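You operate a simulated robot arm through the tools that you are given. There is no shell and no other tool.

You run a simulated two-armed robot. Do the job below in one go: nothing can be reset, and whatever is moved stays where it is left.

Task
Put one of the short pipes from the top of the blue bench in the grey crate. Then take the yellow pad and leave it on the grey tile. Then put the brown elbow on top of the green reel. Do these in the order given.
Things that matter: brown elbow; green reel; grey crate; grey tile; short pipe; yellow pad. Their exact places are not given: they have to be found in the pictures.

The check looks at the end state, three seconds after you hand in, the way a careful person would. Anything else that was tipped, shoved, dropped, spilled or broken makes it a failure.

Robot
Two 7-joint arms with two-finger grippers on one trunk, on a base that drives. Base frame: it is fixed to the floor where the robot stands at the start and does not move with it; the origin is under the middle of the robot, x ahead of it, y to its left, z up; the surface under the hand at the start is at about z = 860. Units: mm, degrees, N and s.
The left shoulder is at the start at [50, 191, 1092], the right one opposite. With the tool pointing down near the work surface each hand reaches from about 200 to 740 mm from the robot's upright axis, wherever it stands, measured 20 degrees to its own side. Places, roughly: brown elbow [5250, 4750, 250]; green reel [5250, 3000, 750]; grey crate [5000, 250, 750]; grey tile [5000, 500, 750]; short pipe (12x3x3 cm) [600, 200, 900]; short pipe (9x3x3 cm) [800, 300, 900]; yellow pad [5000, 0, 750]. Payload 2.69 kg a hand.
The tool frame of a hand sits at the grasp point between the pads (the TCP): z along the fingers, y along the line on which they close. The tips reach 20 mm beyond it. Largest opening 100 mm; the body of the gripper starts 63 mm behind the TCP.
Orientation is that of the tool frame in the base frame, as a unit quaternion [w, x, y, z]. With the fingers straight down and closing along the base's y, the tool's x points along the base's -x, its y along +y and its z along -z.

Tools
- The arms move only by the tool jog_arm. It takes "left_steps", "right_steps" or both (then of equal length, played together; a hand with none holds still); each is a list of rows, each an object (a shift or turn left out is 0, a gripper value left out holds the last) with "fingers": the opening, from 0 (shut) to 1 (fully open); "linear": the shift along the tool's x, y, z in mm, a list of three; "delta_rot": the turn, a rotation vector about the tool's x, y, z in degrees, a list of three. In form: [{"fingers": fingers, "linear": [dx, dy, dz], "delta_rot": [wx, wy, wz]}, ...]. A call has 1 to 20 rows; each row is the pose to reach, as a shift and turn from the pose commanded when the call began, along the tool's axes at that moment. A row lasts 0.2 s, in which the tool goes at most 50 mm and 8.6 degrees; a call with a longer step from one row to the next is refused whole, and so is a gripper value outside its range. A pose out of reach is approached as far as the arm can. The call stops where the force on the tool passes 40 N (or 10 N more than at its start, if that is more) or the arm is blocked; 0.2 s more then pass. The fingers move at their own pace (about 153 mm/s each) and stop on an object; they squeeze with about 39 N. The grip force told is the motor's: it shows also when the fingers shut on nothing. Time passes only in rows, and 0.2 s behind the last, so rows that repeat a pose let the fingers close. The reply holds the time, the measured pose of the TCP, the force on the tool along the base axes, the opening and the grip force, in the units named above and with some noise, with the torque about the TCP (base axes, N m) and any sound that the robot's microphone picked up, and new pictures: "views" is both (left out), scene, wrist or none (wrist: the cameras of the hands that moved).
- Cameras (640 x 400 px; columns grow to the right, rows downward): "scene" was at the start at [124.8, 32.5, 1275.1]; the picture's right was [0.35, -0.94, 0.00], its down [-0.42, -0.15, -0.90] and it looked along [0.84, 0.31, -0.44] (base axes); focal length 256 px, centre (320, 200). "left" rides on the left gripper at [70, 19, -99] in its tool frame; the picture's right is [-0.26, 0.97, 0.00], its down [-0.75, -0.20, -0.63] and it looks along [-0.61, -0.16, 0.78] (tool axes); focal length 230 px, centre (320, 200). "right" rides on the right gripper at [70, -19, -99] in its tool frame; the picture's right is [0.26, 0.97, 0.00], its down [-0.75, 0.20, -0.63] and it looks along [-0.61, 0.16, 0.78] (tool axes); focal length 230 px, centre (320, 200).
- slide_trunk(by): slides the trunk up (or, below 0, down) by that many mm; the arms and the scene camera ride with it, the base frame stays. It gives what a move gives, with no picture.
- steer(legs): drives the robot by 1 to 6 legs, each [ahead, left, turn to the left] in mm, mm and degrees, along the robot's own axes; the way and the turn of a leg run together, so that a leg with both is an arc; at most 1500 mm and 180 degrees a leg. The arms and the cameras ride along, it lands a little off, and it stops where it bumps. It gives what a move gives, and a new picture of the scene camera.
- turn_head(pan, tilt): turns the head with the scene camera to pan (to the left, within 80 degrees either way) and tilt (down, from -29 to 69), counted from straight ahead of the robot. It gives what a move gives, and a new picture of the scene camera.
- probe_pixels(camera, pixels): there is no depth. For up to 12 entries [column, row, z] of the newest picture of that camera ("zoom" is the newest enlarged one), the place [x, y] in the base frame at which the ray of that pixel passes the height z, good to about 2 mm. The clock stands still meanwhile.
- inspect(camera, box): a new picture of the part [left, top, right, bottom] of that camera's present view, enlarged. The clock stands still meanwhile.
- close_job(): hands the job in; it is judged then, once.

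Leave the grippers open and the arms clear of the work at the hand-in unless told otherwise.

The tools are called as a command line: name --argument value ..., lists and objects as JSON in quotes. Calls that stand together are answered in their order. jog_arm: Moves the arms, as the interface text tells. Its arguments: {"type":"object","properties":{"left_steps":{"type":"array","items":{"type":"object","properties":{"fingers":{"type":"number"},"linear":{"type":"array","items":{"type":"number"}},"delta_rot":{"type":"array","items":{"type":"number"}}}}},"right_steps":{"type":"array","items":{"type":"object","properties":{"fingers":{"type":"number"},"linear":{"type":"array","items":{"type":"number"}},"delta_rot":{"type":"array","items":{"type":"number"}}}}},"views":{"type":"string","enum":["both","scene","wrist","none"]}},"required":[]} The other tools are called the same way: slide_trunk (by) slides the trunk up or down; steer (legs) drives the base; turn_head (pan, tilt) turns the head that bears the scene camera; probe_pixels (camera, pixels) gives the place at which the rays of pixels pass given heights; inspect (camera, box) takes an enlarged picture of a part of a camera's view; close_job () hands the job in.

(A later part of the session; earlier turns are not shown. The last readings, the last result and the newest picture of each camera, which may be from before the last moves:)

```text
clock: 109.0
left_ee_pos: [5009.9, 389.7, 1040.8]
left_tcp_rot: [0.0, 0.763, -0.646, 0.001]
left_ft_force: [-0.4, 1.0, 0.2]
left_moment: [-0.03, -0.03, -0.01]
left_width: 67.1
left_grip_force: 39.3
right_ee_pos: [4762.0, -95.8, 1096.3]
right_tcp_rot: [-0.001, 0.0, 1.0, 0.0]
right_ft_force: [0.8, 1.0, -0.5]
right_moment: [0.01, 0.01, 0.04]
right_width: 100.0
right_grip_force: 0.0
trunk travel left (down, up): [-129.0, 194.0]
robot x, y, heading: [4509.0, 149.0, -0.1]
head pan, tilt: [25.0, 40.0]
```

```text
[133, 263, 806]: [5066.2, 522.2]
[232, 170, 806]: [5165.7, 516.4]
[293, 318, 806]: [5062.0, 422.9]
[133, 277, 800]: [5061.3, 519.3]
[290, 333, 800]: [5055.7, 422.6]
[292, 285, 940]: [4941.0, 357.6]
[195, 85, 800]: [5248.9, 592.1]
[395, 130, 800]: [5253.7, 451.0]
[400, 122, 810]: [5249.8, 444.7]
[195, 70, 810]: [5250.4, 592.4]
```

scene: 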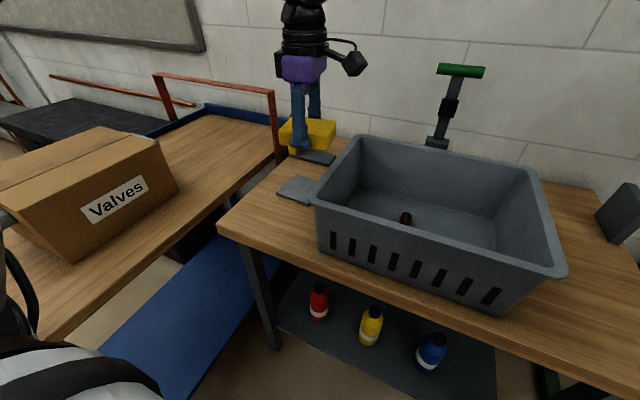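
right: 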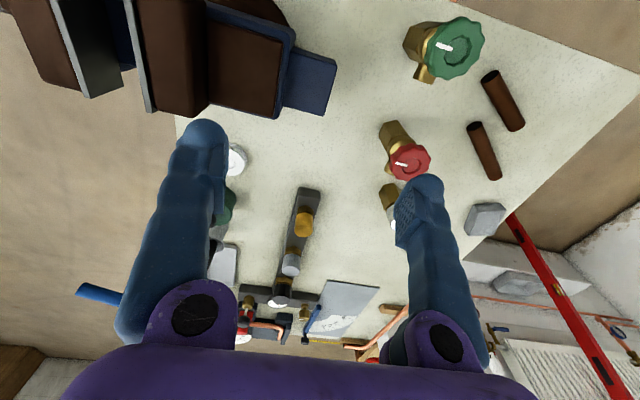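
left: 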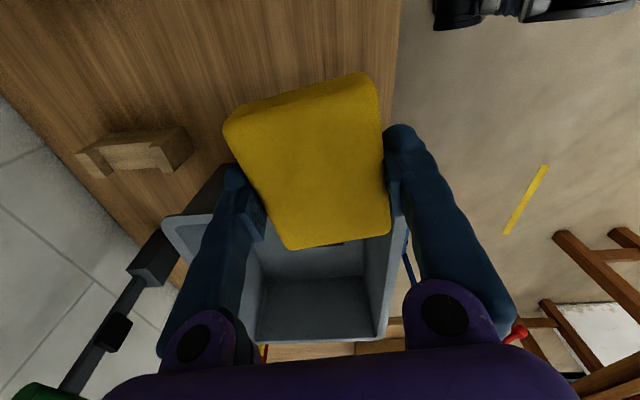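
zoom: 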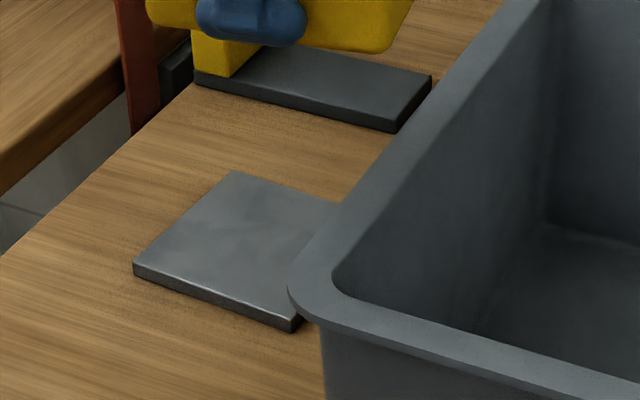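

The tile is 100 × 100 mm, centred at about (5114,470), edges turned −3°. I turn the hand back (tool z +102°) so the camera faces away from the crate, while moving over the tile at z≈1010.

jog_arm --left_steps '[{"linear": [-5, -9.6, 2.5], "delta_rot": [0, 0, 8.5]}, {"linear": [-10, -19.3, 5], "delta_rot": [0, 0, 17]}, {"linear": [-15.4, -29, 7.5], "delta_rot": [0, 0, 25.5]}, {"linear": [-20.5, -38.6, 10], "delta_rot": [0, 0, 34]}, {"linear": [-25.7, -48, 12.5], "delta_rot": [0, 0, 42.5]}, {"linear": [-30.8, -58, 15], "delta_rot": [0, 0, 51]}, {"linear": [-36, -67.5, 17.5], "delta_rot": [0, 0, 59.5]}, {"linear": [-41, -77, 20], "delta_rot": [0, 0, 68]}, {"linear": [-46, -87, 22.5], "delta_rot": [0, 0, 76.5]}, {"linear": [-51.4, -96.5, 25], "delta_rot": [0, 0, 85]}, {"linear": [-56.5, -106, 27.5], "delta_rot": [0, 0, 93.5]}, {"linear": [-61.7, -115.7, 30], "delta_rot": [0, 0, 102]}, {"linear": [-61.7, -115.7, 30], "delta_rot": [0, 0, 102]}]'

```text
clock: 111.8
left_ee_pos: [5114.1, 468.9, 1010.7]
left_tcp_rot: [0.0, 0.022, 1.0, -0.001]
left_ft_force: [0.7, 0.1, 0.1]
left_moment: [0.01, 0.0, 0.0]
left_width: 67.3
left_grip_force: 39.1
right_ee_pos: [4762.9, -96.0, 1098.0]
right_tcp_rot: [0.0, -0.001, 1.0, 0.0]
right_ft_force: [0.2, 0.0, 0.1]
right_moment: [0.03, 0.01, -0.01]
right_width: 100.1
right_grip_force: 0.2
trunk travel left (down, up): [-129.0, 194.0]
robot x, y, heading: [4509.3, 151.9, 0.2]
head pan, tilt: [25.0, 40.0]
```

scene: 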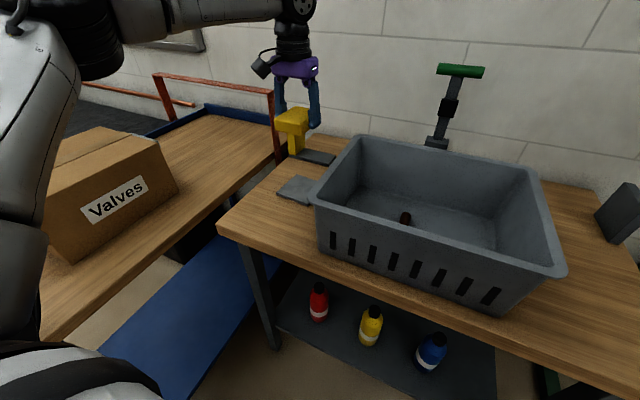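
left: 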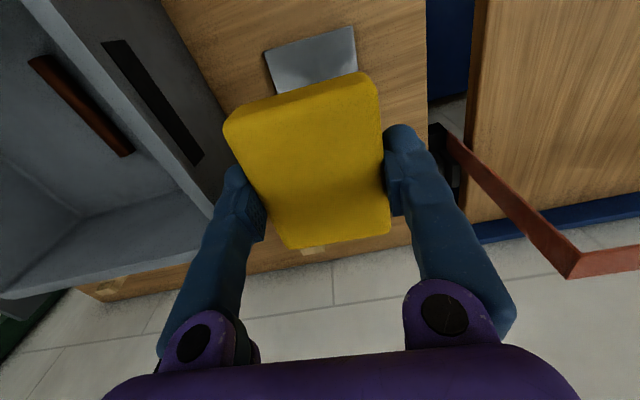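

Reached. I check the tile's near edge in the left picture: (266,50) and (352,27).

probe_pixels --camera "left" --pixels '[[265, 51, 806], [352, 27, 806], [357, 72, 806]]'

```text
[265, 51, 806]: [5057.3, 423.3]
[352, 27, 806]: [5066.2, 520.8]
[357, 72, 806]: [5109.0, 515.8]
```

The tile matches. I lower to z≈860 first.

jog_arm --left_steps '[{"linear": [0, 0, 30]}, {"linear": [0, 0, 60]}, {"linear": [0, 0, 90]}, {"linear": [0, 0, 120]}, {"linear": [0, 0, 140]}, {"linear": [0, 0, 150]}, {"linear": [0, 0, 150]}]'

```text
clock: 113.5
left_ee_pos: [5109.3, 471.5, 863.3]
left_tcp_rot: [0.002, 0.022, 1.0, -0.001]
left_ft_force: [0.4, 0.4, -0.3]
left_moment: [0.02, 0.0, 0.02]
left_width: 66.8
left_grip_force: 38.6
left hand out of reach, approached as far as the arm can: row 6, 7
right_ee_pos: [4762.8, -95.5, 1095.4]
right_tcp_rot: [0.0, -0.001, 1.0, 0.0]
right_ft_force: [0.4, 0.6, 0.6]
right_moment: [0.03, 0.01, -0.02]
right_width: 100.0
right_grip_force: 0.1
trunk travel left (down, up): [-129.0, 194.0]
robot x, y, heading: [4507.0, 147.2, 0.0]
head pan, tilt: [25.0, 40.0]
```

scene: 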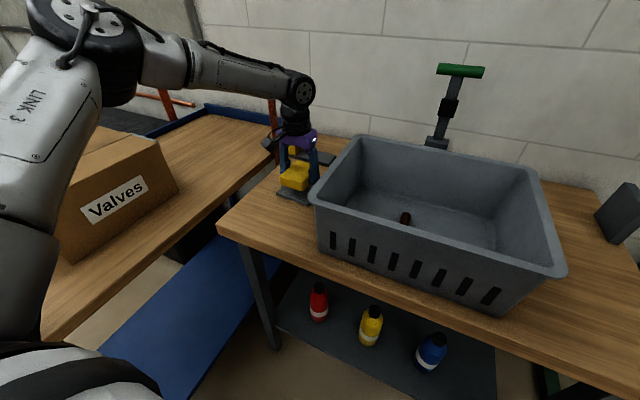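
left: 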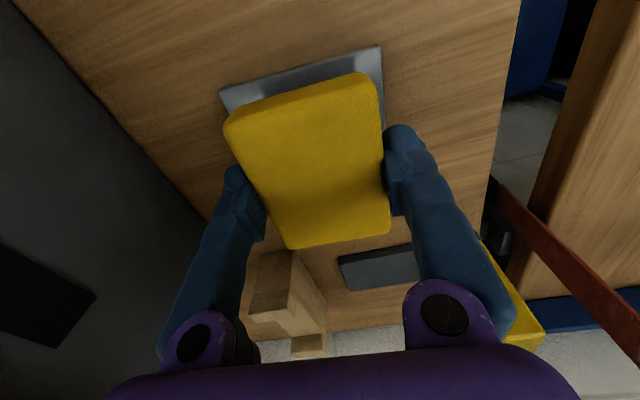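

The hand is at (5109,471,863), pad bottom ≈838; the arm is at its limit, so I lower the trunk 26 mm.

slide_trunk --by -26

```text
clock: 114.2
left_ee_pos: [5109.9, 470.3, 836.1]
left_tcp_rot: [0.003, 0.022, 1.0, 0.0]
left_ft_force: [-0.4, 0.2, 0.9]
left_moment: [0.01, 0.06, 0.01]
left_width: 67.2
left_grip_force: 38.8
right_ee_pos: [4763.0, -96.0, 1071.2]
right_tcp_rot: [0.0, 0.0, 1.0, 0.0]
right_ft_force: [1.0, 0.7, -0.4]
right_moment: [0.0, 0.01, 0.01]
right_width: 99.8
right_grip_force: 0.1
trunk travel left (down, up): [-103.0, 220.0]
robot x, y, heading: [4507.2, 150.6, 0.1]
head pan, tilt: [25.0, 40.0]
```

Now the pad bottom should be ≈811, tile top ≈806–808. I lower 3 mm more and look.

slide_trunk --by -3

inspect --camera "scene" --box '[240, 110, 368, 210]'

inspect --camera "left" --box '[160, 20, 480, 260]'

```text
clock: 114.7
left_ee_pos: [5111.4, 470.2, 836.8]
left_tcp_rot: [0.004, 0.022, 1.0, -0.001]
left_ft_force: [0.0, 1.2, 12.8]
left_moment: [0.03, 0.6, -0.06]
left_width: 66.8
left_grip_force: 39.4
right_ee_pos: [4762.4, -96.2, 1069.4]
right_tcp_rot: [0.001, -0.001, 1.0, 0.0]
right_ft_force: [-0.1, -0.6, 0.0]
right_moment: [-0.01, 0.01, 0.02]
right_width: 100.1
right_grip_force: 0.0
trunk travel left (down, up): [-100.0, 223.0]
robot x, y, heading: [4512.7, 149.1, -0.1]
head pan, tilt: [25.0, 40.0]
```

```text
4.00 times, centred on (304, 160) of scene
```

zoom: 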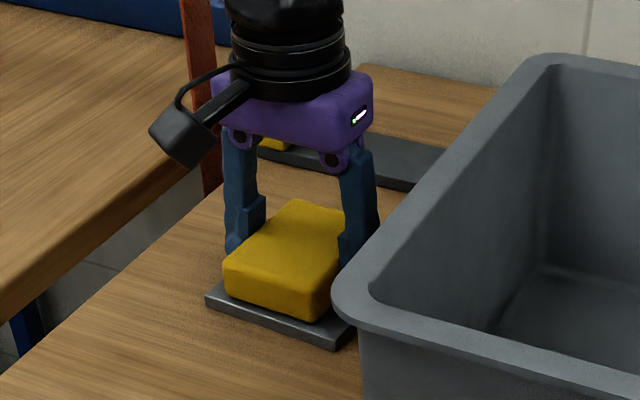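

```text
1.67 times, centred on (320, 140) of left
```

zoom: 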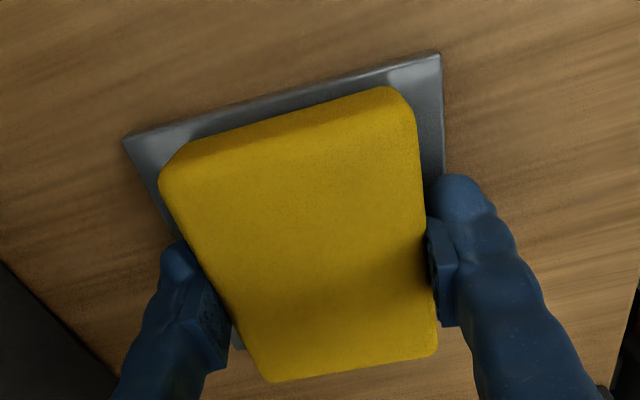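

Contact is felt (12.8 N); the pad sits on the tile. I open the fingers to release.

jog_arm --left_steps '[{"fingers": 0.75}, {"fingers": 0.85}, {"fingers": 0.85}, {"fingers": 0.85}]'

```text
clock: 115.7
left_ee_pos: [5109.8, 471.0, 832.9]
left_tcp_rot: [0.003, 0.021, 1.0, -0.001]
left_ft_force: [-0.8, -0.1, -0.3]
left_moment: [0.01, 0.02, 0.0]
left_width: 84.9
left_grip_force: 0.1
right_ee_pos: [4762.5, -96.1, 1068.3]
right_tcp_rot: [0.0, -0.001, 1.0, 0.001]
right_ft_force: [-0.6, -1.1, 0.7]
right_moment: [0.03, 0.01, 0.03]
right_width: 99.9
right_grip_force: 0.0
trunk travel left (down, up): [-100.0, 223.0]
robot x, y, heading: [4507.7, 151.7, -0.3]
head pan, tilt: [25.0, 40.0]
```

scene: 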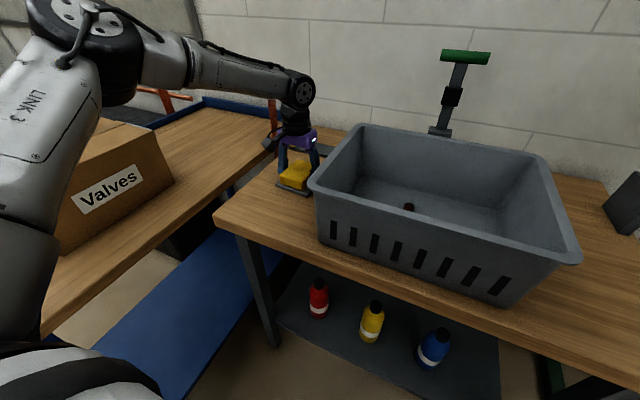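
left: 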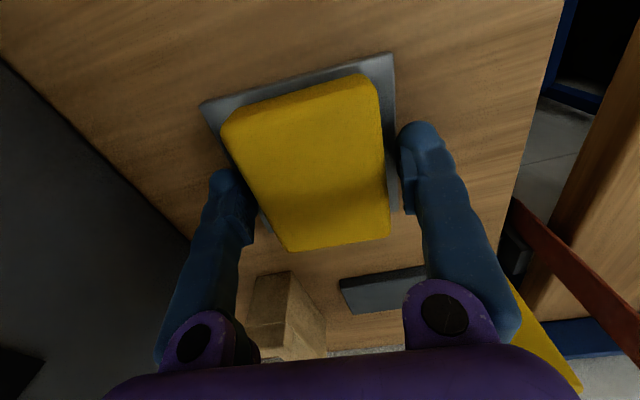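

The pad is free. I raise the hand straight up 180 mm.

jog_arm --left_steps '[{"linear": [0, 0, -20]}, {"linear": [0, 0, -50]}, {"linear": [0, 0, -80]}, {"linear": [0, 0, -110]}, {"linear": [0, 0, -145]}, {"linear": [0, 0, -180]}, {"linear": [0, 0, -200]}, {"linear": [0, 0, -200]}]'

```text
clock: 117.5
left_ee_pos: [5109.0, 471.4, 1033.6]
left_tcp_rot: [0.002, 0.022, 1.0, -0.002]
left_ft_force: [-0.1, -0.9, -0.2]
left_moment: [-0.01, 0.02, 0.01]
left_width: 84.7
left_grip_force: 0.0
right_ee_pos: [4762.1, -96.2, 1068.0]
right_tcp_rot: [0.0, -0.001, 1.0, 0.0]
right_ft_force: [0.2, 0.4, -0.3]
right_moment: [0.0, -0.01, 0.03]
right_width: 100.1
right_grip_force: 0.1
trunk travel left (down, up): [-100.0, 223.0]
robot x, y, heading: [4514.3, 148.4, -0.0]
head pan, tilt: [25.0, 40.0]
```

scene: 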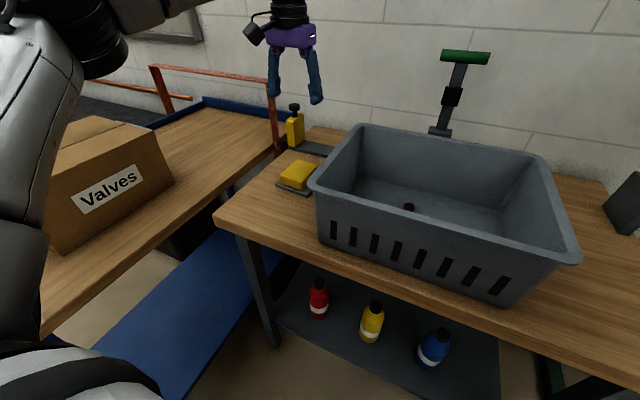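
left: 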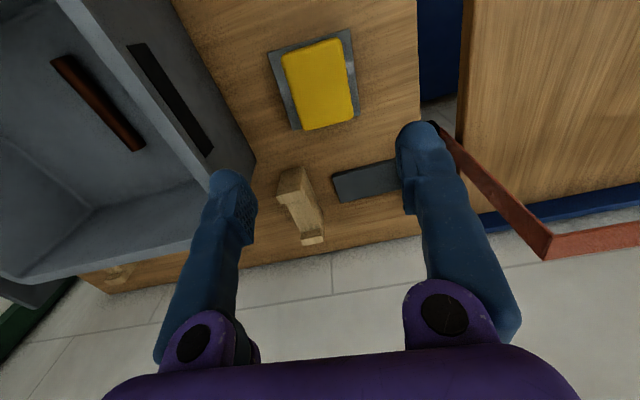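

The pad lies squarely on the tile. I draw the left hand back in and then back away.

jog_arm --left_steps '[{"linear": [40, -15, -8]}, {"linear": [80, -30, -16]}, {"linear": [120, -45, -24]}, {"linear": [160, -60, -32]}, {"linear": [200, -75, -40]}, {"linear": [240, -90, -45]}, {"linear": [245, -93, -45]}]' --views "none"

steer --legs '[[-900, 0, 0]]'

turn_head --pan 60 --tilt 15

turn_head --pan 80 --tilt 30

```text
clock: 119.1
left_ee_pos: [4859.7, 388.5, 1078.1]
left_tcp_rot: [0.002, 0.022, 1.0, -0.001]
left_ft_force: [-1.0, 0.1, 0.4]
left_moment: [0.01, 0.0, 0.02]
left_width: 84.9
left_grip_force: 0.1
right_ee_pos: [4762.8, -94.8, 1068.8]
right_tcp_rot: [0.001, 0.0, 1.0, 0.0]
right_ft_force: [-0.1, -0.7, -0.1]
right_moment: [0.0, 0.03, -0.01]
right_width: 99.7
right_grip_force: 0.0
trunk travel left (down, up): [-100.0, 223.0]
robot x, y, heading: [4512.2, 153.9, 0.3]
head pan, tilt: [25.0, 40.0]
```

```text
clock: 123.8
left_ee_pos: [3963.2, 389.0, 1077.1]
left_tcp_rot: [0.003, 0.024, 1.0, -0.001]
left_ft_force: [0.0, 0.1, 0.3]
left_moment: [-0.02, -0.03, 0.01]
left_width: 84.9
left_grip_force: 0.1
right_ee_pos: [3864.8, -96.7, 1068.1]
right_tcp_rot: [0.0, 0.001, 1.0, -0.001]
right_ft_force: [0.8, 1.0, 0.0]
right_moment: [0.0, -0.03, 0.01]
right_width: 99.9
right_grip_force: 0.0
trunk travel left (down, up): [-100.0, 223.0]
robot x, y, heading: [3610.7, 150.7, -0.3]
head pan, tilt: [25.0, 40.0]
```

scene: 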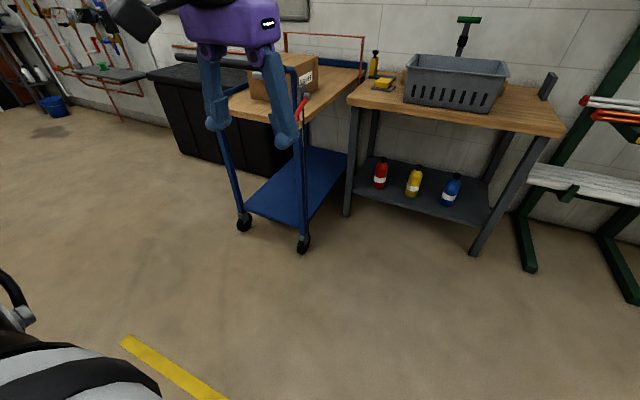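

```text
clock: 124.8
left_ee_pos: [3963.9, 388.5, 1077.5]
left_tcp_rot: [0.003, 0.024, 1.0, -0.001]
left_ft_force: [-0.4, 0.0, 1.2]
left_moment: [0.01, -0.04, -0.02]
left_width: 84.9
left_grip_force: 0.0
right_ee_pos: [3863.8, -95.2, 1066.7]
right_tcp_rot: [-0.001, 0.002, 1.0, 0.0]
right_ft_force: [0.7, 0.6, 0.0]
right_moment: [-0.04, -0.04, 0.03]
right_width: 100.2
right_grip_force: 0.0
trunk travel left (down, up): [-100.0, 223.0]
robot x, y, heading: [3613.7, 153.0, -0.4]
head pan, tilt: [60.0, 15.0]
```

scene: 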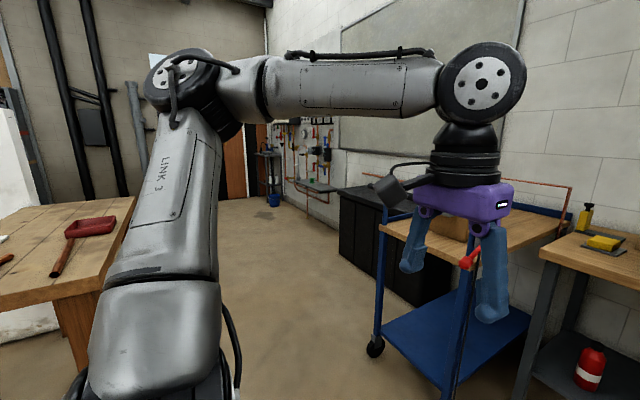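

```text
clock: 125.7
left_ee_pos: [3964.1, 388.1, 1078.5]
left_tcp_rot: [0.002, 0.023, 1.0, -0.001]
left_ft_force: [0.2, -0.3, -0.4]
left_moment: [0.01, 0.0, 0.01]
left_width: 84.9
left_grip_force: 0.0
right_ee_pos: [3864.0, -95.6, 1067.9]
right_tcp_rot: [0.001, 0.001, 1.0, 0.001]
right_ft_force: [-0.7, -0.2, 0.3]
right_moment: [0.01, -0.04, 0.02]
right_width: 100.1
right_grip_force: 0.0
trunk travel left (down, up): [-100.0, 223.0]
robot x, y, heading: [3616.3, 150.6, 0.0]
head pan, tilt: [80.0, 30.0]
```

scene: 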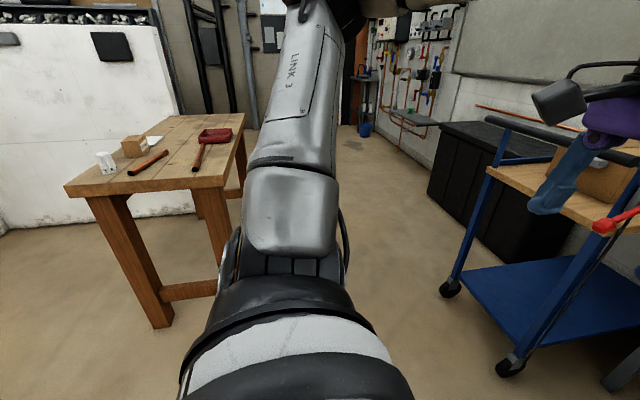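

A wooden table stands to the left and the trolley and black bins to the right; the green reel and elbow lie further along the wall to the left. I probe the corridor's edges.

probe_pixels --camera "scene" --pixels '[[162, 328, 0], [228, 188, 850], [66, 187, 850], [245, 115, 850], [505, 372, 0], [450, 293, 0], [428, 195, 0], [535, 262, 0], [365, 135, 0], [497, 117, 950]]'

inspect --camera "scene" --box '[330, 10, 490, 150]'

```text
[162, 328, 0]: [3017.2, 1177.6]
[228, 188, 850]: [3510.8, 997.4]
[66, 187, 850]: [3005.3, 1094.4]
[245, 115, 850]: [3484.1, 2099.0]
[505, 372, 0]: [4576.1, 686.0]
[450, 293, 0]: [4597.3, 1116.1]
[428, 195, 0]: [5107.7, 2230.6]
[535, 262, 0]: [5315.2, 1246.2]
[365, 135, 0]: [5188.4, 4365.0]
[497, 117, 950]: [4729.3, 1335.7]
```

```text
2.86 times, centred on (410, 80) of scene
```

zoom: 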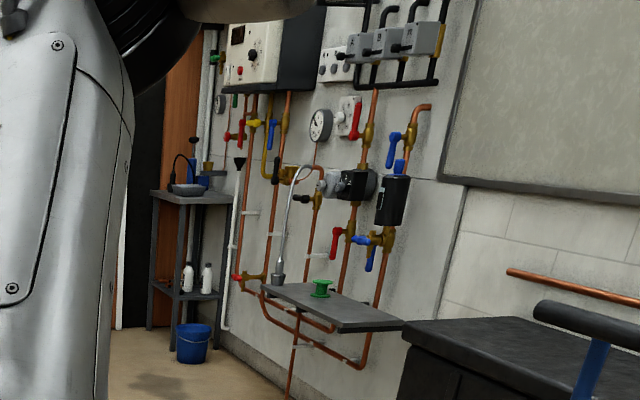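

The corridor between table (x<3510) and trolley (x>≈4450) is clear. I go ahead to x≈3960 and strafe left to y≈2550.

steer --legs '[[345, 0, 0], [0, 1400, 0], [0, 1000, 0]]'

turn_head --pan 25 --tilt 25

```text
clock: 148.7
left_ee_pos: [4291.3, 2798.3, 1077.4]
left_tcp_rot: [0.003, 0.019, 1.0, -0.001]
left_ft_force: [-0.2, -0.1, 0.4]
left_moment: [0.02, 0.05, -0.01]
left_width: 85.0
left_grip_force: 0.0
right_ee_pos: [4198.8, 2312.6, 1068.3]
right_tcp_rot: [0.0, -0.005, 1.0, 0.001]
right_ft_force: [-0.2, -0.4, -0.5]
right_moment: [-0.02, -0.01, 0.01]
right_width: 100.0
right_grip_force: 0.1
trunk travel left (down, up): [-100.0, 223.0]
robot x, y, heading: [3941.0, 2552.6, 0.2]
head pan, tilt: [80.0, 30.0]
```

scene: 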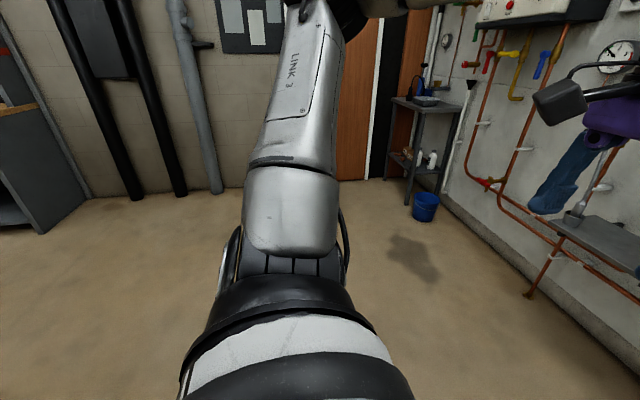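

```text
clock: 149.9
left_ee_pos: [4291.3, 2797.7, 1076.7]
left_tcp_rot: [0.003, 0.019, 1.0, -0.001]
left_ft_force: [0.9, 0.3, 0.0]
left_moment: [-0.01, -0.01, -0.01]
left_width: 85.0
left_grip_force: 0.1
right_ee_pos: [4198.8, 2311.8, 1068.3]
right_tcp_rot: [0.0, -0.005, 1.0, 0.0]
right_ft_force: [-0.7, -0.3, 0.2]
right_moment: [0.0, 0.0, 0.04]
right_width: 100.2
right_grip_force: 0.0
trunk travel left (down, up): [-100.0, 223.0]
robot x, y, heading: [3940.7, 2555.7, 0.7]
head pan, tilt: [25.0, 25.0]
```

scene: 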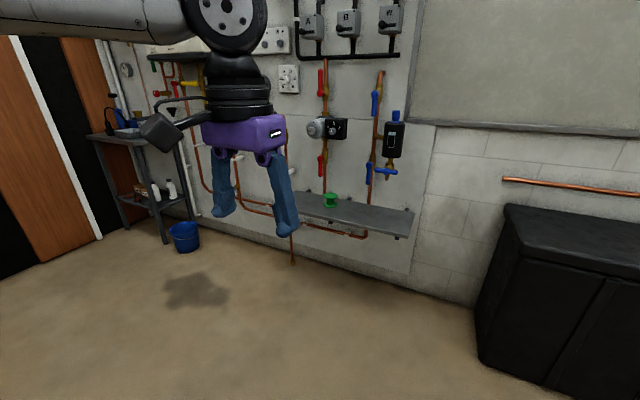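

The green reel sits on a wall shelf at (331,201). The stand at left has brown bits on its lower shelf near (140,190). I zoom both.

inspect --camera "scene" --box '[85, 130, 213, 250]'

inspect --camera "scene" --box '[280, 140, 440, 260]'

probe_pixels --camera "scene" --pixels '[[331, 206, 750], [331, 206, 800], [411, 238, 750], [298, 217, 750], [163, 243, 0], [195, 218, 0], [185, 252, 0], [195, 290, 0], [293, 264, 0], [140, 192, 300]]'

```text
3.33 times, centred on (149, 190) of scene
```

zoom: 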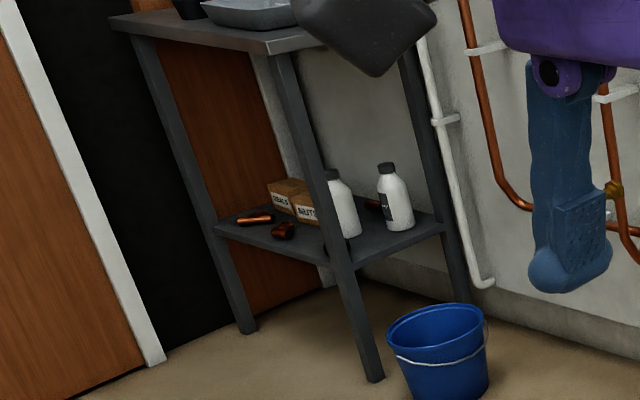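

```text
3.33 times, centred on (360, 200) of scene
```

zoom: 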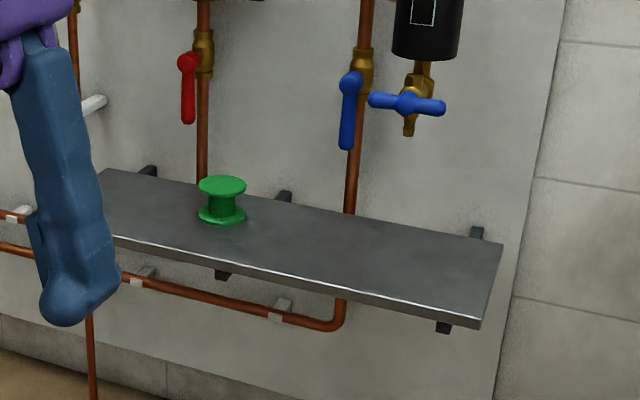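

```text
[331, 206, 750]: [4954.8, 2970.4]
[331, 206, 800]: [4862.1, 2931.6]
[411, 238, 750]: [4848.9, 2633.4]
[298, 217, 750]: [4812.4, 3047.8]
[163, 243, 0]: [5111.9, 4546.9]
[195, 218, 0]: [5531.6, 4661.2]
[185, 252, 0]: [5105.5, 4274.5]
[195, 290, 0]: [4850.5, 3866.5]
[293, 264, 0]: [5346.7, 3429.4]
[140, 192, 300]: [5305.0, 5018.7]
```

The shelf must be lower than 750 (nearer 650). The stand's lower shelf holds small brown parts. I strafe left to y≈4600 for a close look.

steer --legs '[[0, 1000, 0], [0, 1000, -0.7]]'

turn_head --pan 5 --tilt 35

```text
clock: 167.8
left_ee_pos: [4273.7, 4797.7, 1077.5]
left_tcp_rot: [0.003, 0.021, 1.0, -0.002]
left_ft_force: [0.0, 0.6, -0.7]
left_moment: [-0.02, -0.01, -0.03]
left_width: 84.9
left_grip_force: 0.0
right_ee_pos: [4175.8, 4313.1, 1068.0]
right_tcp_rot: [0.0, -0.001, 1.0, 0.0]
right_ft_force: [-0.3, -1.0, 0.5]
right_moment: [-0.01, 0.02, 0.02]
right_width: 100.0
right_grip_force: 0.1
trunk travel left (down, up): [-100.0, 223.0]
robot x, y, heading: [3927.0, 4559.2, 0.0]
head pan, tilt: [25.0, 25.0]
```

scene: 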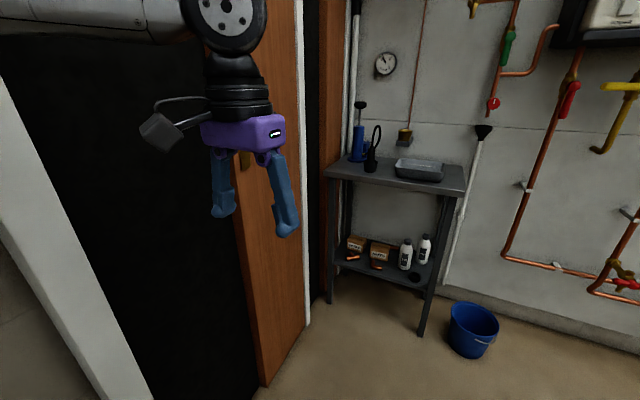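

```text
clock: 168.6
left_ee_pos: [4272.9, 4799.1, 1077.8]
left_tcp_rot: [0.003, 0.021, 1.0, -0.001]
left_ft_force: [-0.5, 0.5, -0.3]
left_moment: [-0.01, 0.01, -0.03]
left_width: 84.9
left_grip_force: 0.0
right_ee_pos: [4176.3, 4311.9, 1068.3]
right_tcp_rot: [0.0, -0.001, 1.0, 0.0]
right_ft_force: [-0.4, -1.0, 0.6]
right_moment: [-0.01, 0.02, 0.01]
right_width: 100.1
right_grip_force: 0.2
trunk travel left (down, up): [-100.0, 223.0]
robot x, y, heading: [3926.2, 4556.5, 0.1]
head pan, tilt: [5.0, 35.0]
```

scene: 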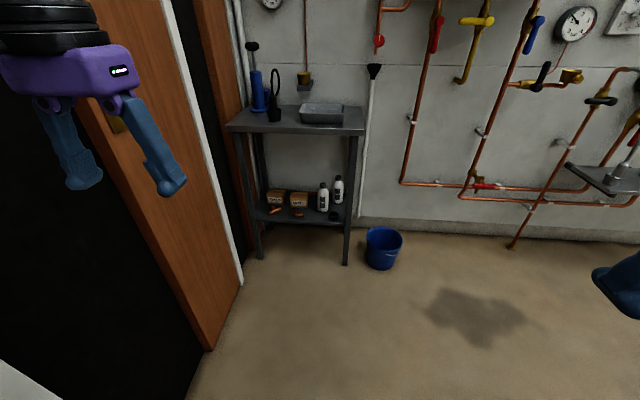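

I zoom on the stand's lower shelf and probe the stand, bucket and the door wall on the left.

inspect --camera "scene" --box '[225, 150, 385, 270]'

probe_pixels --camera "scene" --pixels '[[260, 258, 0], [347, 264, 0], [212, 350, 0], [242, 284, 0], [380, 268, 0], [229, 132, 800], [362, 135, 800], [229, 132, 700], [362, 135, 700], [270, 216, 250], [298, 214, 250], [335, 217, 250]]'

```text
3.33 times, centred on (305, 210) of scene
```

zoom: 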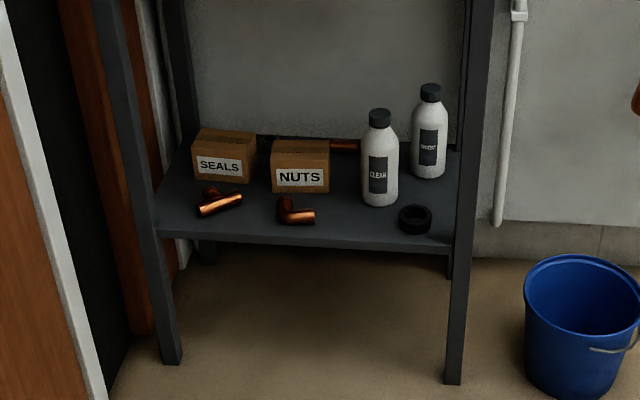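

```text
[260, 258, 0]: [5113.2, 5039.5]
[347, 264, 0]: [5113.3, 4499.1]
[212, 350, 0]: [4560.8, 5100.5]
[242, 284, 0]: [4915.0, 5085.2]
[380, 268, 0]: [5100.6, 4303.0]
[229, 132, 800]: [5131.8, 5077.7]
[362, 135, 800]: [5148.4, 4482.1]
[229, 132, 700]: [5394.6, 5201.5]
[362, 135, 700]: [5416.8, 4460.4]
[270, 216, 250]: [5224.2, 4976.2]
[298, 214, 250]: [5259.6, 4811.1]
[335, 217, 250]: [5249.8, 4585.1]
```

Two elbows lie on the lower shelf: one near (219,204) and a brown one near (295,212) of the zoom; the second is at about (5260,4811), which fits the given rough place. Before planning the reach I look at the left arm's elbow and the wall on the left.

turn_head --pan 60 --tilt 30

probe_pixels --camera "scene" --pixels '[[320, 300, 0], [400, 300, 0]]'

turn_head --pan 80 --tilt 0

```text
clock: 169.8
left_ee_pos: [4273.0, 4797.9, 1077.2]
left_tcp_rot: [0.002, 0.021, 1.0, -0.001]
left_ft_force: [-0.4, -0.3, 0.7]
left_moment: [-0.01, 0.01, 0.03]
left_width: 85.2
left_grip_force: 0.0
right_ee_pos: [4176.5, 4312.2, 1068.1]
right_tcp_rot: [0.0, -0.001, 1.0, -0.001]
right_ft_force: [-1.1, -0.4, -0.7]
right_moment: [-0.02, -0.03, 0.01]
right_width: 99.9
right_grip_force: 0.1
trunk travel left (down, up): [-100.0, 223.0]
robot x, y, heading: [3924.0, 4560.7, 0.2]
head pan, tilt: [60.0, 30.0]
```

scene: 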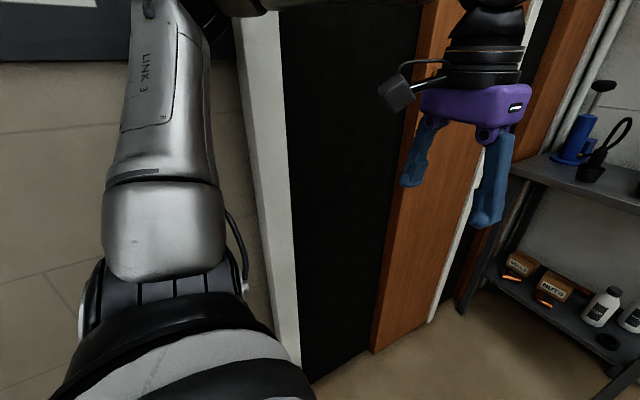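

```text
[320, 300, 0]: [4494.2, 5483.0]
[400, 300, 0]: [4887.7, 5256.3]
```

```text
clock: 170.8
left_ee_pos: [4273.9, 4797.7, 1077.6]
left_tcp_rot: [0.003, 0.021, 1.0, 0.0]
left_ft_force: [0.4, 0.3, 0.1]
left_moment: [0.0, -0.01, 0.0]
left_width: 85.0
left_grip_force: 0.0
right_ee_pos: [4176.1, 4313.0, 1067.7]
right_tcp_rot: [0.0, 0.0, 1.0, 0.001]
right_ft_force: [0.2, 0.6, 0.1]
right_moment: [0.02, 0.01, 0.02]
right_width: 100.2
right_grip_force: 0.0
trunk travel left (down, up): [-100.0, 223.0]
robot x, y, heading: [3920.0, 4560.3, 0.1]
head pan, tilt: [80.0, 0.0]
```

scene: 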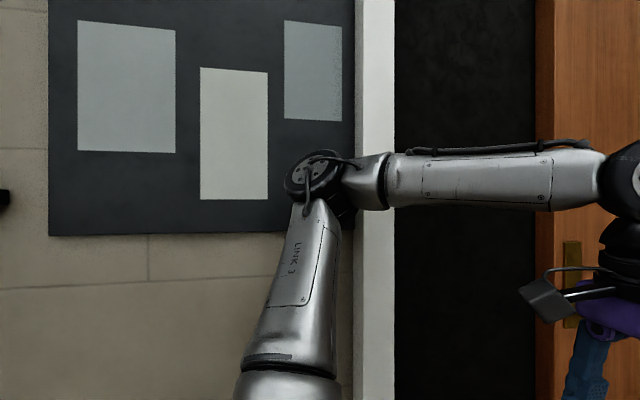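

The wall on the left is about y≈5100, and my elbow is some 450–500 mm out, so I must keep y≤4560. The target lies nearly straight ahead of the left shoulder there. I drive ahead 400 mm and look closer at the lower shelf.

steer --legs '[[380, -20, 0]]'

turn_head --pan 15 --tilt 45

inspect --camera "scene" --box '[260, 120, 420, 240]'

```text
clock: 173.2
left_ee_pos: [4649.5, 4777.2, 1077.4]
left_tcp_rot: [0.002, 0.023, 1.0, -0.001]
left_ft_force: [-0.4, -0.7, 0.1]
left_moment: [0.01, 0.02, 0.06]
left_width: 84.9
left_grip_force: 0.2
right_ee_pos: [4552.4, 4291.8, 1067.6]
right_tcp_rot: [0.0, 0.0, 1.0, 0.0]
right_ft_force: [0.8, 0.1, 0.2]
right_moment: [0.01, 0.02, 0.03]
right_width: 100.3
right_grip_force: 0.1
trunk travel left (down, up): [-100.0, 223.0]
robot x, y, heading: [4299.1, 4540.3, -0.1]
head pan, tilt: [80.0, 0.0]
```

scene: 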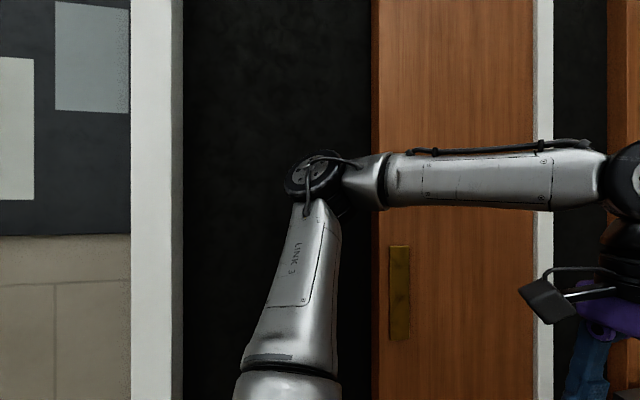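

```text
clock: 174.5
left_ee_pos: [4650.0, 4777.1, 1077.6]
left_tcp_rot: [0.003, 0.024, 1.0, -0.001]
left_ft_force: [1.5, 0.4, -0.2]
left_moment: [0.01, 0.01, -0.02]
left_width: 85.0
left_grip_force: 0.0
right_ee_pos: [4552.6, 4291.7, 1067.8]
right_tcp_rot: [0.001, 0.0, 1.0, 0.001]
right_ft_force: [0.2, 0.4, 0.5]
right_moment: [0.0, 0.0, -0.04]
right_width: 100.1
right_grip_force: 0.1
trunk travel left (down, up): [-100.0, 223.0]
robot x, y, heading: [4299.3, 4541.3, 0.0]
head pan, tilt: [15.0, 45.0]
```

scene: 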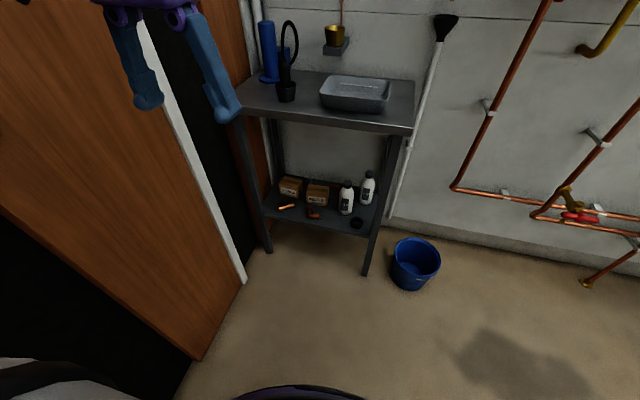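

```text
3.33 times, centred on (340, 180) of scene
```

zoom: 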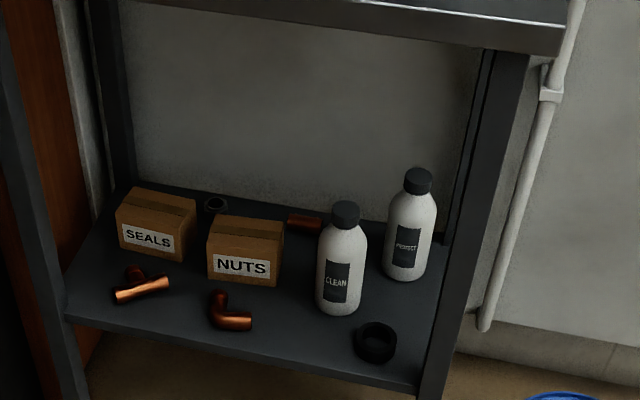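

The right-hand item (zoom (228,312)) is the elbow; the left one is a tee. I probe the elbow and the shelf edges at several heights to find the shelf's height.

probe_pixels --camera "zoom" --pixels '[[228, 315, 200], [228, 315, 250], [228, 315, 300], [228, 315, 350], [70, 318, 250], [70, 318, 300], [413, 388, 250], [413, 388, 300], [250, 350, 300], [556, 50, 750], [556, 50, 800], [556, 50, 850]]'

probe_pixels --camera "scene" --pixels '[[269, 253, 0], [366, 276, 0], [390, 216, 0], [245, 285, 0], [413, 290, 0], [245, 112, 800], [412, 133, 800], [245, 112, 750], [412, 133, 750]]'

```text
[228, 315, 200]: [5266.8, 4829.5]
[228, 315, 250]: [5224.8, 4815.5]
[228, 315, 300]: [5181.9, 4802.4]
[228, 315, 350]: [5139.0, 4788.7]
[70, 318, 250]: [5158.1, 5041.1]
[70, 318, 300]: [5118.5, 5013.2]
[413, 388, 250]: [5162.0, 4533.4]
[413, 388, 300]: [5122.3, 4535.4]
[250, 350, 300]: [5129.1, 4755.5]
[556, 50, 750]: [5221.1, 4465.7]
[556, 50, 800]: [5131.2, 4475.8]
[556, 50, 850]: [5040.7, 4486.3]
```

```text
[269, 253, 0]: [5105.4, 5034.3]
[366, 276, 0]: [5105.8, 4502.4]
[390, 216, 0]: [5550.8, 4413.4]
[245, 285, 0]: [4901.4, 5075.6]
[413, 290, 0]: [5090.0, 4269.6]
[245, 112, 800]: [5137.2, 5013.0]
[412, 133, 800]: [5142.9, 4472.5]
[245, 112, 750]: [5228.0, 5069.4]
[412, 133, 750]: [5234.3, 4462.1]
```

The lower shelf is at z≈310, its front edge at x≈5115; the elbow lies near (5175,4800). I lower the trunk 100 mm and drive 280 ahead, 50 to the right.

slide_trunk --by -99

steer --legs '[[280, -50, 0]]'

turn_head --pan 20 --tilt 50

```text
clock: 175.8
left_ee_pos: [4649.7, 4777.6, 978.4]
left_tcp_rot: [0.002, 0.022, 1.0, 0.0]
left_ft_force: [0.1, 1.2, 0.4]
left_moment: [-0.02, 0.0, 0.01]
left_width: 84.9
left_grip_force: 0.1
right_ee_pos: [4551.3, 4292.3, 969.7]
right_tcp_rot: [0.0, 0.0, 1.0, 0.0]
right_ft_force: [-0.7, 0.0, -0.1]
right_moment: [-0.02, -0.02, -0.03]
right_width: 100.1
right_grip_force: 0.1
trunk travel left (down, up): [-1.0, 322.0]
robot x, y, heading: [4302.6, 4536.3, 0.1]
head pan, tilt: [15.0, 45.0]
```

```text
clock: 177.8
left_ee_pos: [4927.9, 4726.4, 979.1]
left_tcp_rot: [0.003, 0.023, 1.0, -0.001]
left_ft_force: [0.7, 0.5, 0.4]
left_moment: [-0.01, -0.03, -0.03]
left_width: 85.0
left_grip_force: 0.0
right_ee_pos: [4829.6, 4241.2, 968.9]
right_tcp_rot: [0.0, 0.001, 1.0, 0.0]
right_ft_force: [-0.2, -0.3, -1.0]
right_moment: [-0.02, 0.02, 0.0]
right_width: 100.2
right_grip_force: 0.0
trunk travel left (down, up): [-1.0, 322.0]
robot x, y, heading: [4575.1, 4487.3, -0.1]
head pan, tilt: [15.0, 45.0]
```

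scene: 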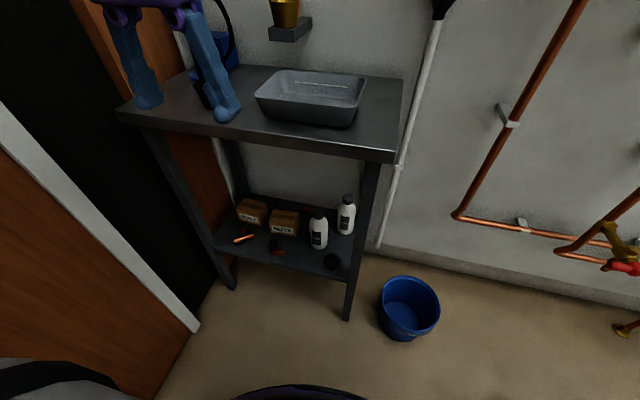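

```text
clock: 178.5
left_ee_pos: [4928.8, 4726.1, 978.0]
left_tcp_rot: [0.002, 0.022, 1.0, -0.001]
left_ft_force: [-1.0, 0.5, -0.3]
left_moment: [0.05, -0.01, -0.01]
left_width: 85.0
left_grip_force: 0.1
right_ee_pos: [4829.8, 4242.1, 968.7]
right_tcp_rot: [0.0, 0.001, 1.0, -0.001]
right_ft_force: [0.3, -0.7, -0.8]
right_moment: [-0.01, -0.01, -0.03]
right_width: 99.8
right_grip_force: 0.0
trunk travel left (down, up): [-1.0, 322.0]
robot x, y, heading: [4577.4, 4486.7, 0.1]
head pan, tilt: [20.0, 50.0]
```

scene: 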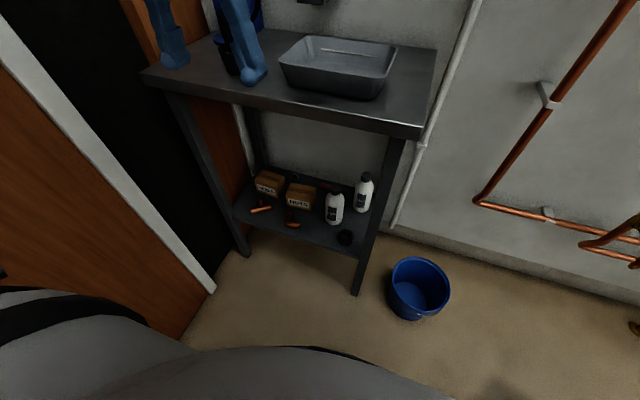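

I zoom on the shelf for the elbow's shape and position.

inspect --camera "scene" --box '[230, 160, 390, 260]'

inspect --camera "scene" --box '[262, 195, 326, 235]'

```text
4.00 times, centred on (310, 210) of scene
```

zoom: 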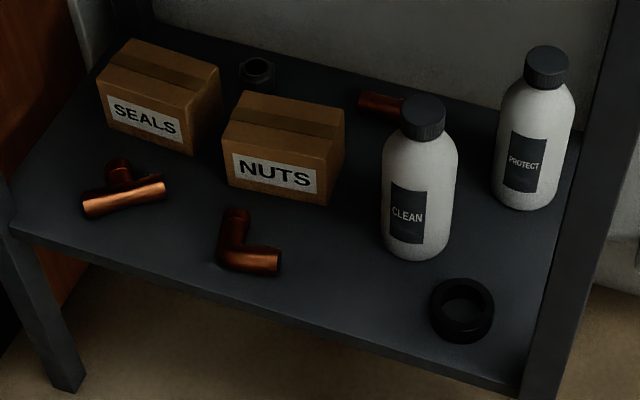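

```text
10.00 times, centred on (294, 215) of scene
```

zoom: 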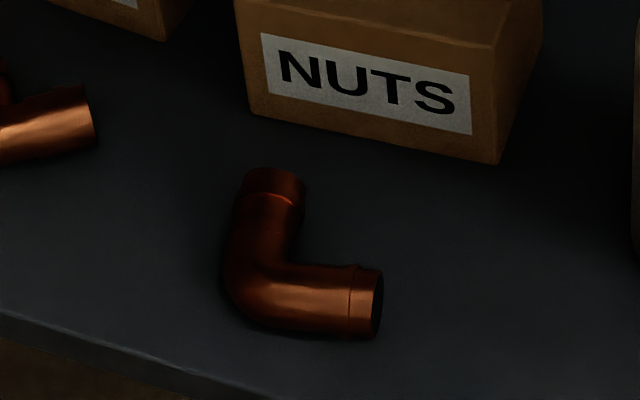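

The elbow's bend is near (248,292), legs ending near (275,178) and (372,303). I probe these at z=322.

probe_pixels --camera "zoom" --pixels '[[275, 175, 322], [372, 303, 322], [248, 290, 322], [228, 310, 322], [290, 262, 322], [240, 185, 322], [305, 185, 322], [365, 272, 322], [362, 338, 322], [250, 112, 310], [497, 163, 310], [150, 372, 310]]'

```text
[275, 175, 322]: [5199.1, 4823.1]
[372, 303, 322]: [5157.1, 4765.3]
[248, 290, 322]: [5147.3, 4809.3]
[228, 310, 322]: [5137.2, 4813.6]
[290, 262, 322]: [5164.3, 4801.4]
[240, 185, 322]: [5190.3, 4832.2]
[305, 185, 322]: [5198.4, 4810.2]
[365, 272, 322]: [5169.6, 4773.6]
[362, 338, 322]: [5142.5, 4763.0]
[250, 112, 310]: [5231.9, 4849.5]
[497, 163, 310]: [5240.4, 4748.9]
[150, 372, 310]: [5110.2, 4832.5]
```

The elbow's back leg runs from (5147,4809) to (5199,4823), about 23 mm thick, so I can grip that leg near (5184,4819) closing nearly along y (105°). First I lower the hand in front of the stand in two stages, watching the posture.

jog_arm --left_steps '[{"fingers": 0.6, "linear": [-3, 9, 42], "delta_rot": [0, 0, -3]}, {"linear": [-6, 18, 84], "delta_rot": [0, 0, -6]}, {"linear": [-9, 27, 126], "delta_rot": [0, 0, -9]}, {"linear": [-12, 36, 168], "delta_rot": [0, 0, -12]}, {"linear": [-15, 46, 210], "delta_rot": [0, 0, -15]}, {"linear": [-17.6, 55.8, 250], "delta_rot": [0, 0, -17.5]}, {"linear": [-17.6, 55.8, 250], "delta_rot": [0, 0, -17.5]}]'

```text
clock: 180.1
left_ee_pos: [4949.4, 4780.8, 728.7]
left_tcp_rot: [0.003, -0.13, 0.992, -0.001]
left_ft_force: [0.0, -0.2, -0.2]
left_moment: [-0.02, -0.01, -0.01]
left_width: 59.8
left_grip_force: 0.1
right_ee_pos: [4828.7, 4241.9, 969.0]
right_tcp_rot: [0.001, 0.001, 1.0, -0.001]
right_ft_force: [-0.2, -0.5, -0.5]
right_moment: [-0.02, 0.01, -0.04]
right_width: 100.1
right_grip_force: 0.1
trunk travel left (down, up): [-1.0, 322.0]
robot x, y, heading: [4576.2, 4493.3, 0.1]
head pan, tilt: [20.0, 50.0]
```

scene: 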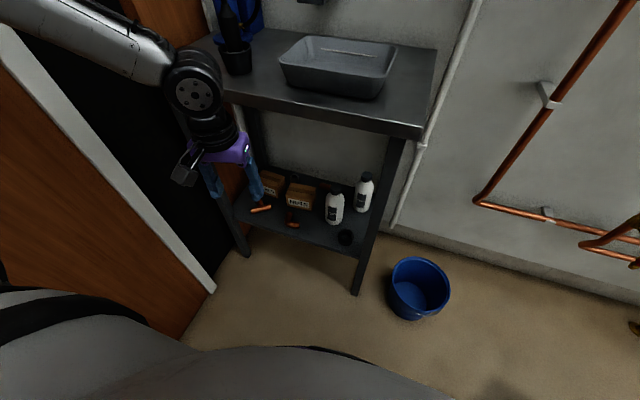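
left: 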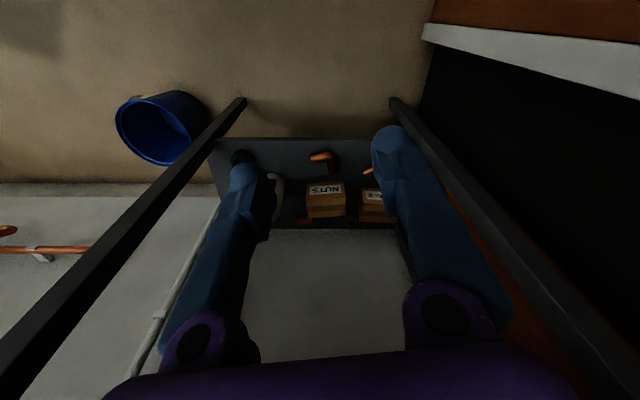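

The hand is in front of the stand at z=729. I check the arm's elbow against the left wall.

turn_head --pan 75 --tilt 15

```text
clock: 181.3
left_ee_pos: [4948.6, 4782.9, 728.8]
left_tcp_rot: [0.003, -0.13, 0.992, 0.0]
left_ft_force: [-0.3, -0.5, 0.5]
left_moment: [0.0, 0.02, 0.01]
left_width: 60.0
left_grip_force: 0.1
right_ee_pos: [4830.1, 4241.9, 969.0]
right_tcp_rot: [0.0, 0.001, 1.0, -0.001]
right_ft_force: [0.0, -0.1, 1.2]
right_moment: [-0.02, 0.02, -0.04]
right_width: 100.1
right_grip_force: 0.1
trunk travel left (down, up): [-1.0, 322.0]
robot x, y, heading: [4575.7, 4491.4, 0.3]
head pan, tilt: [75.0, 15.0]
```

scene: 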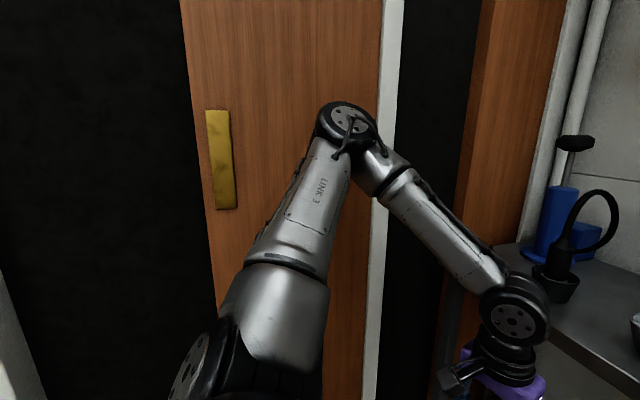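

The elbow is up and free of the wall. I lower further to z≈480.

jog_arm --left_steps '[{"linear": [0, 0, 42]}, {"linear": [0, 0, 84]}, {"linear": [0, 0, 126]}, {"linear": [0, 0, 168]}, {"linear": [0, 0, 210]}, {"linear": [0, 0, 248]}, {"linear": [0, 0, 248]}]'

```text
clock: 182.9
left_ee_pos: [4942.1, 4801.8, 540.1]
left_tcp_rot: [0.002, -0.13, 0.991, -0.002]
left_ft_force: [0.5, -0.1, -0.3]
left_moment: [-0.02, 0.02, 0.01]
left_width: 59.9
left_grip_force: 0.0
left hand out of reach, approached as far as the arm can: row 5, 6, 7
right_ee_pos: [4830.4, 4241.6, 968.9]
right_tcp_rot: [0.0, 0.001, 1.0, 0.0]
right_ft_force: [0.2, -0.1, -0.1]
right_moment: [0.01, -0.01, -0.02]
right_width: 99.9
right_grip_force: 0.0
trunk travel left (down, up): [-1.0, 322.0]
robot x, y, heading: [4575.3, 4488.3, -0.0]
head pan, tilt: [75.0, 15.0]
```

scene: 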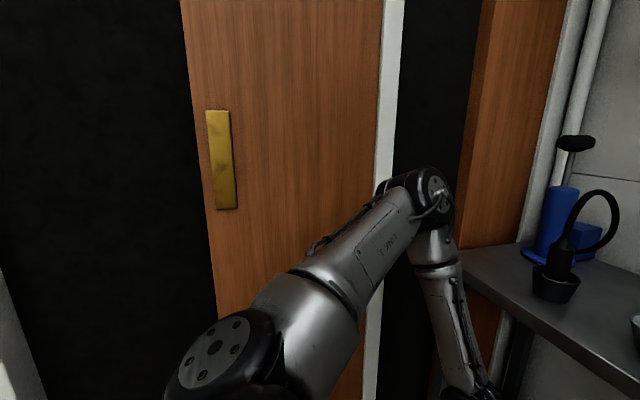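
left: 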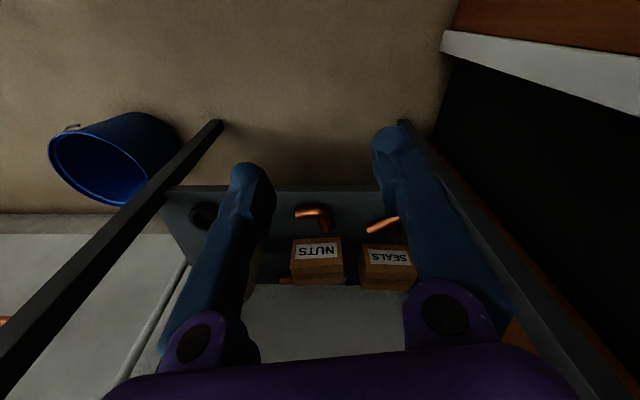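

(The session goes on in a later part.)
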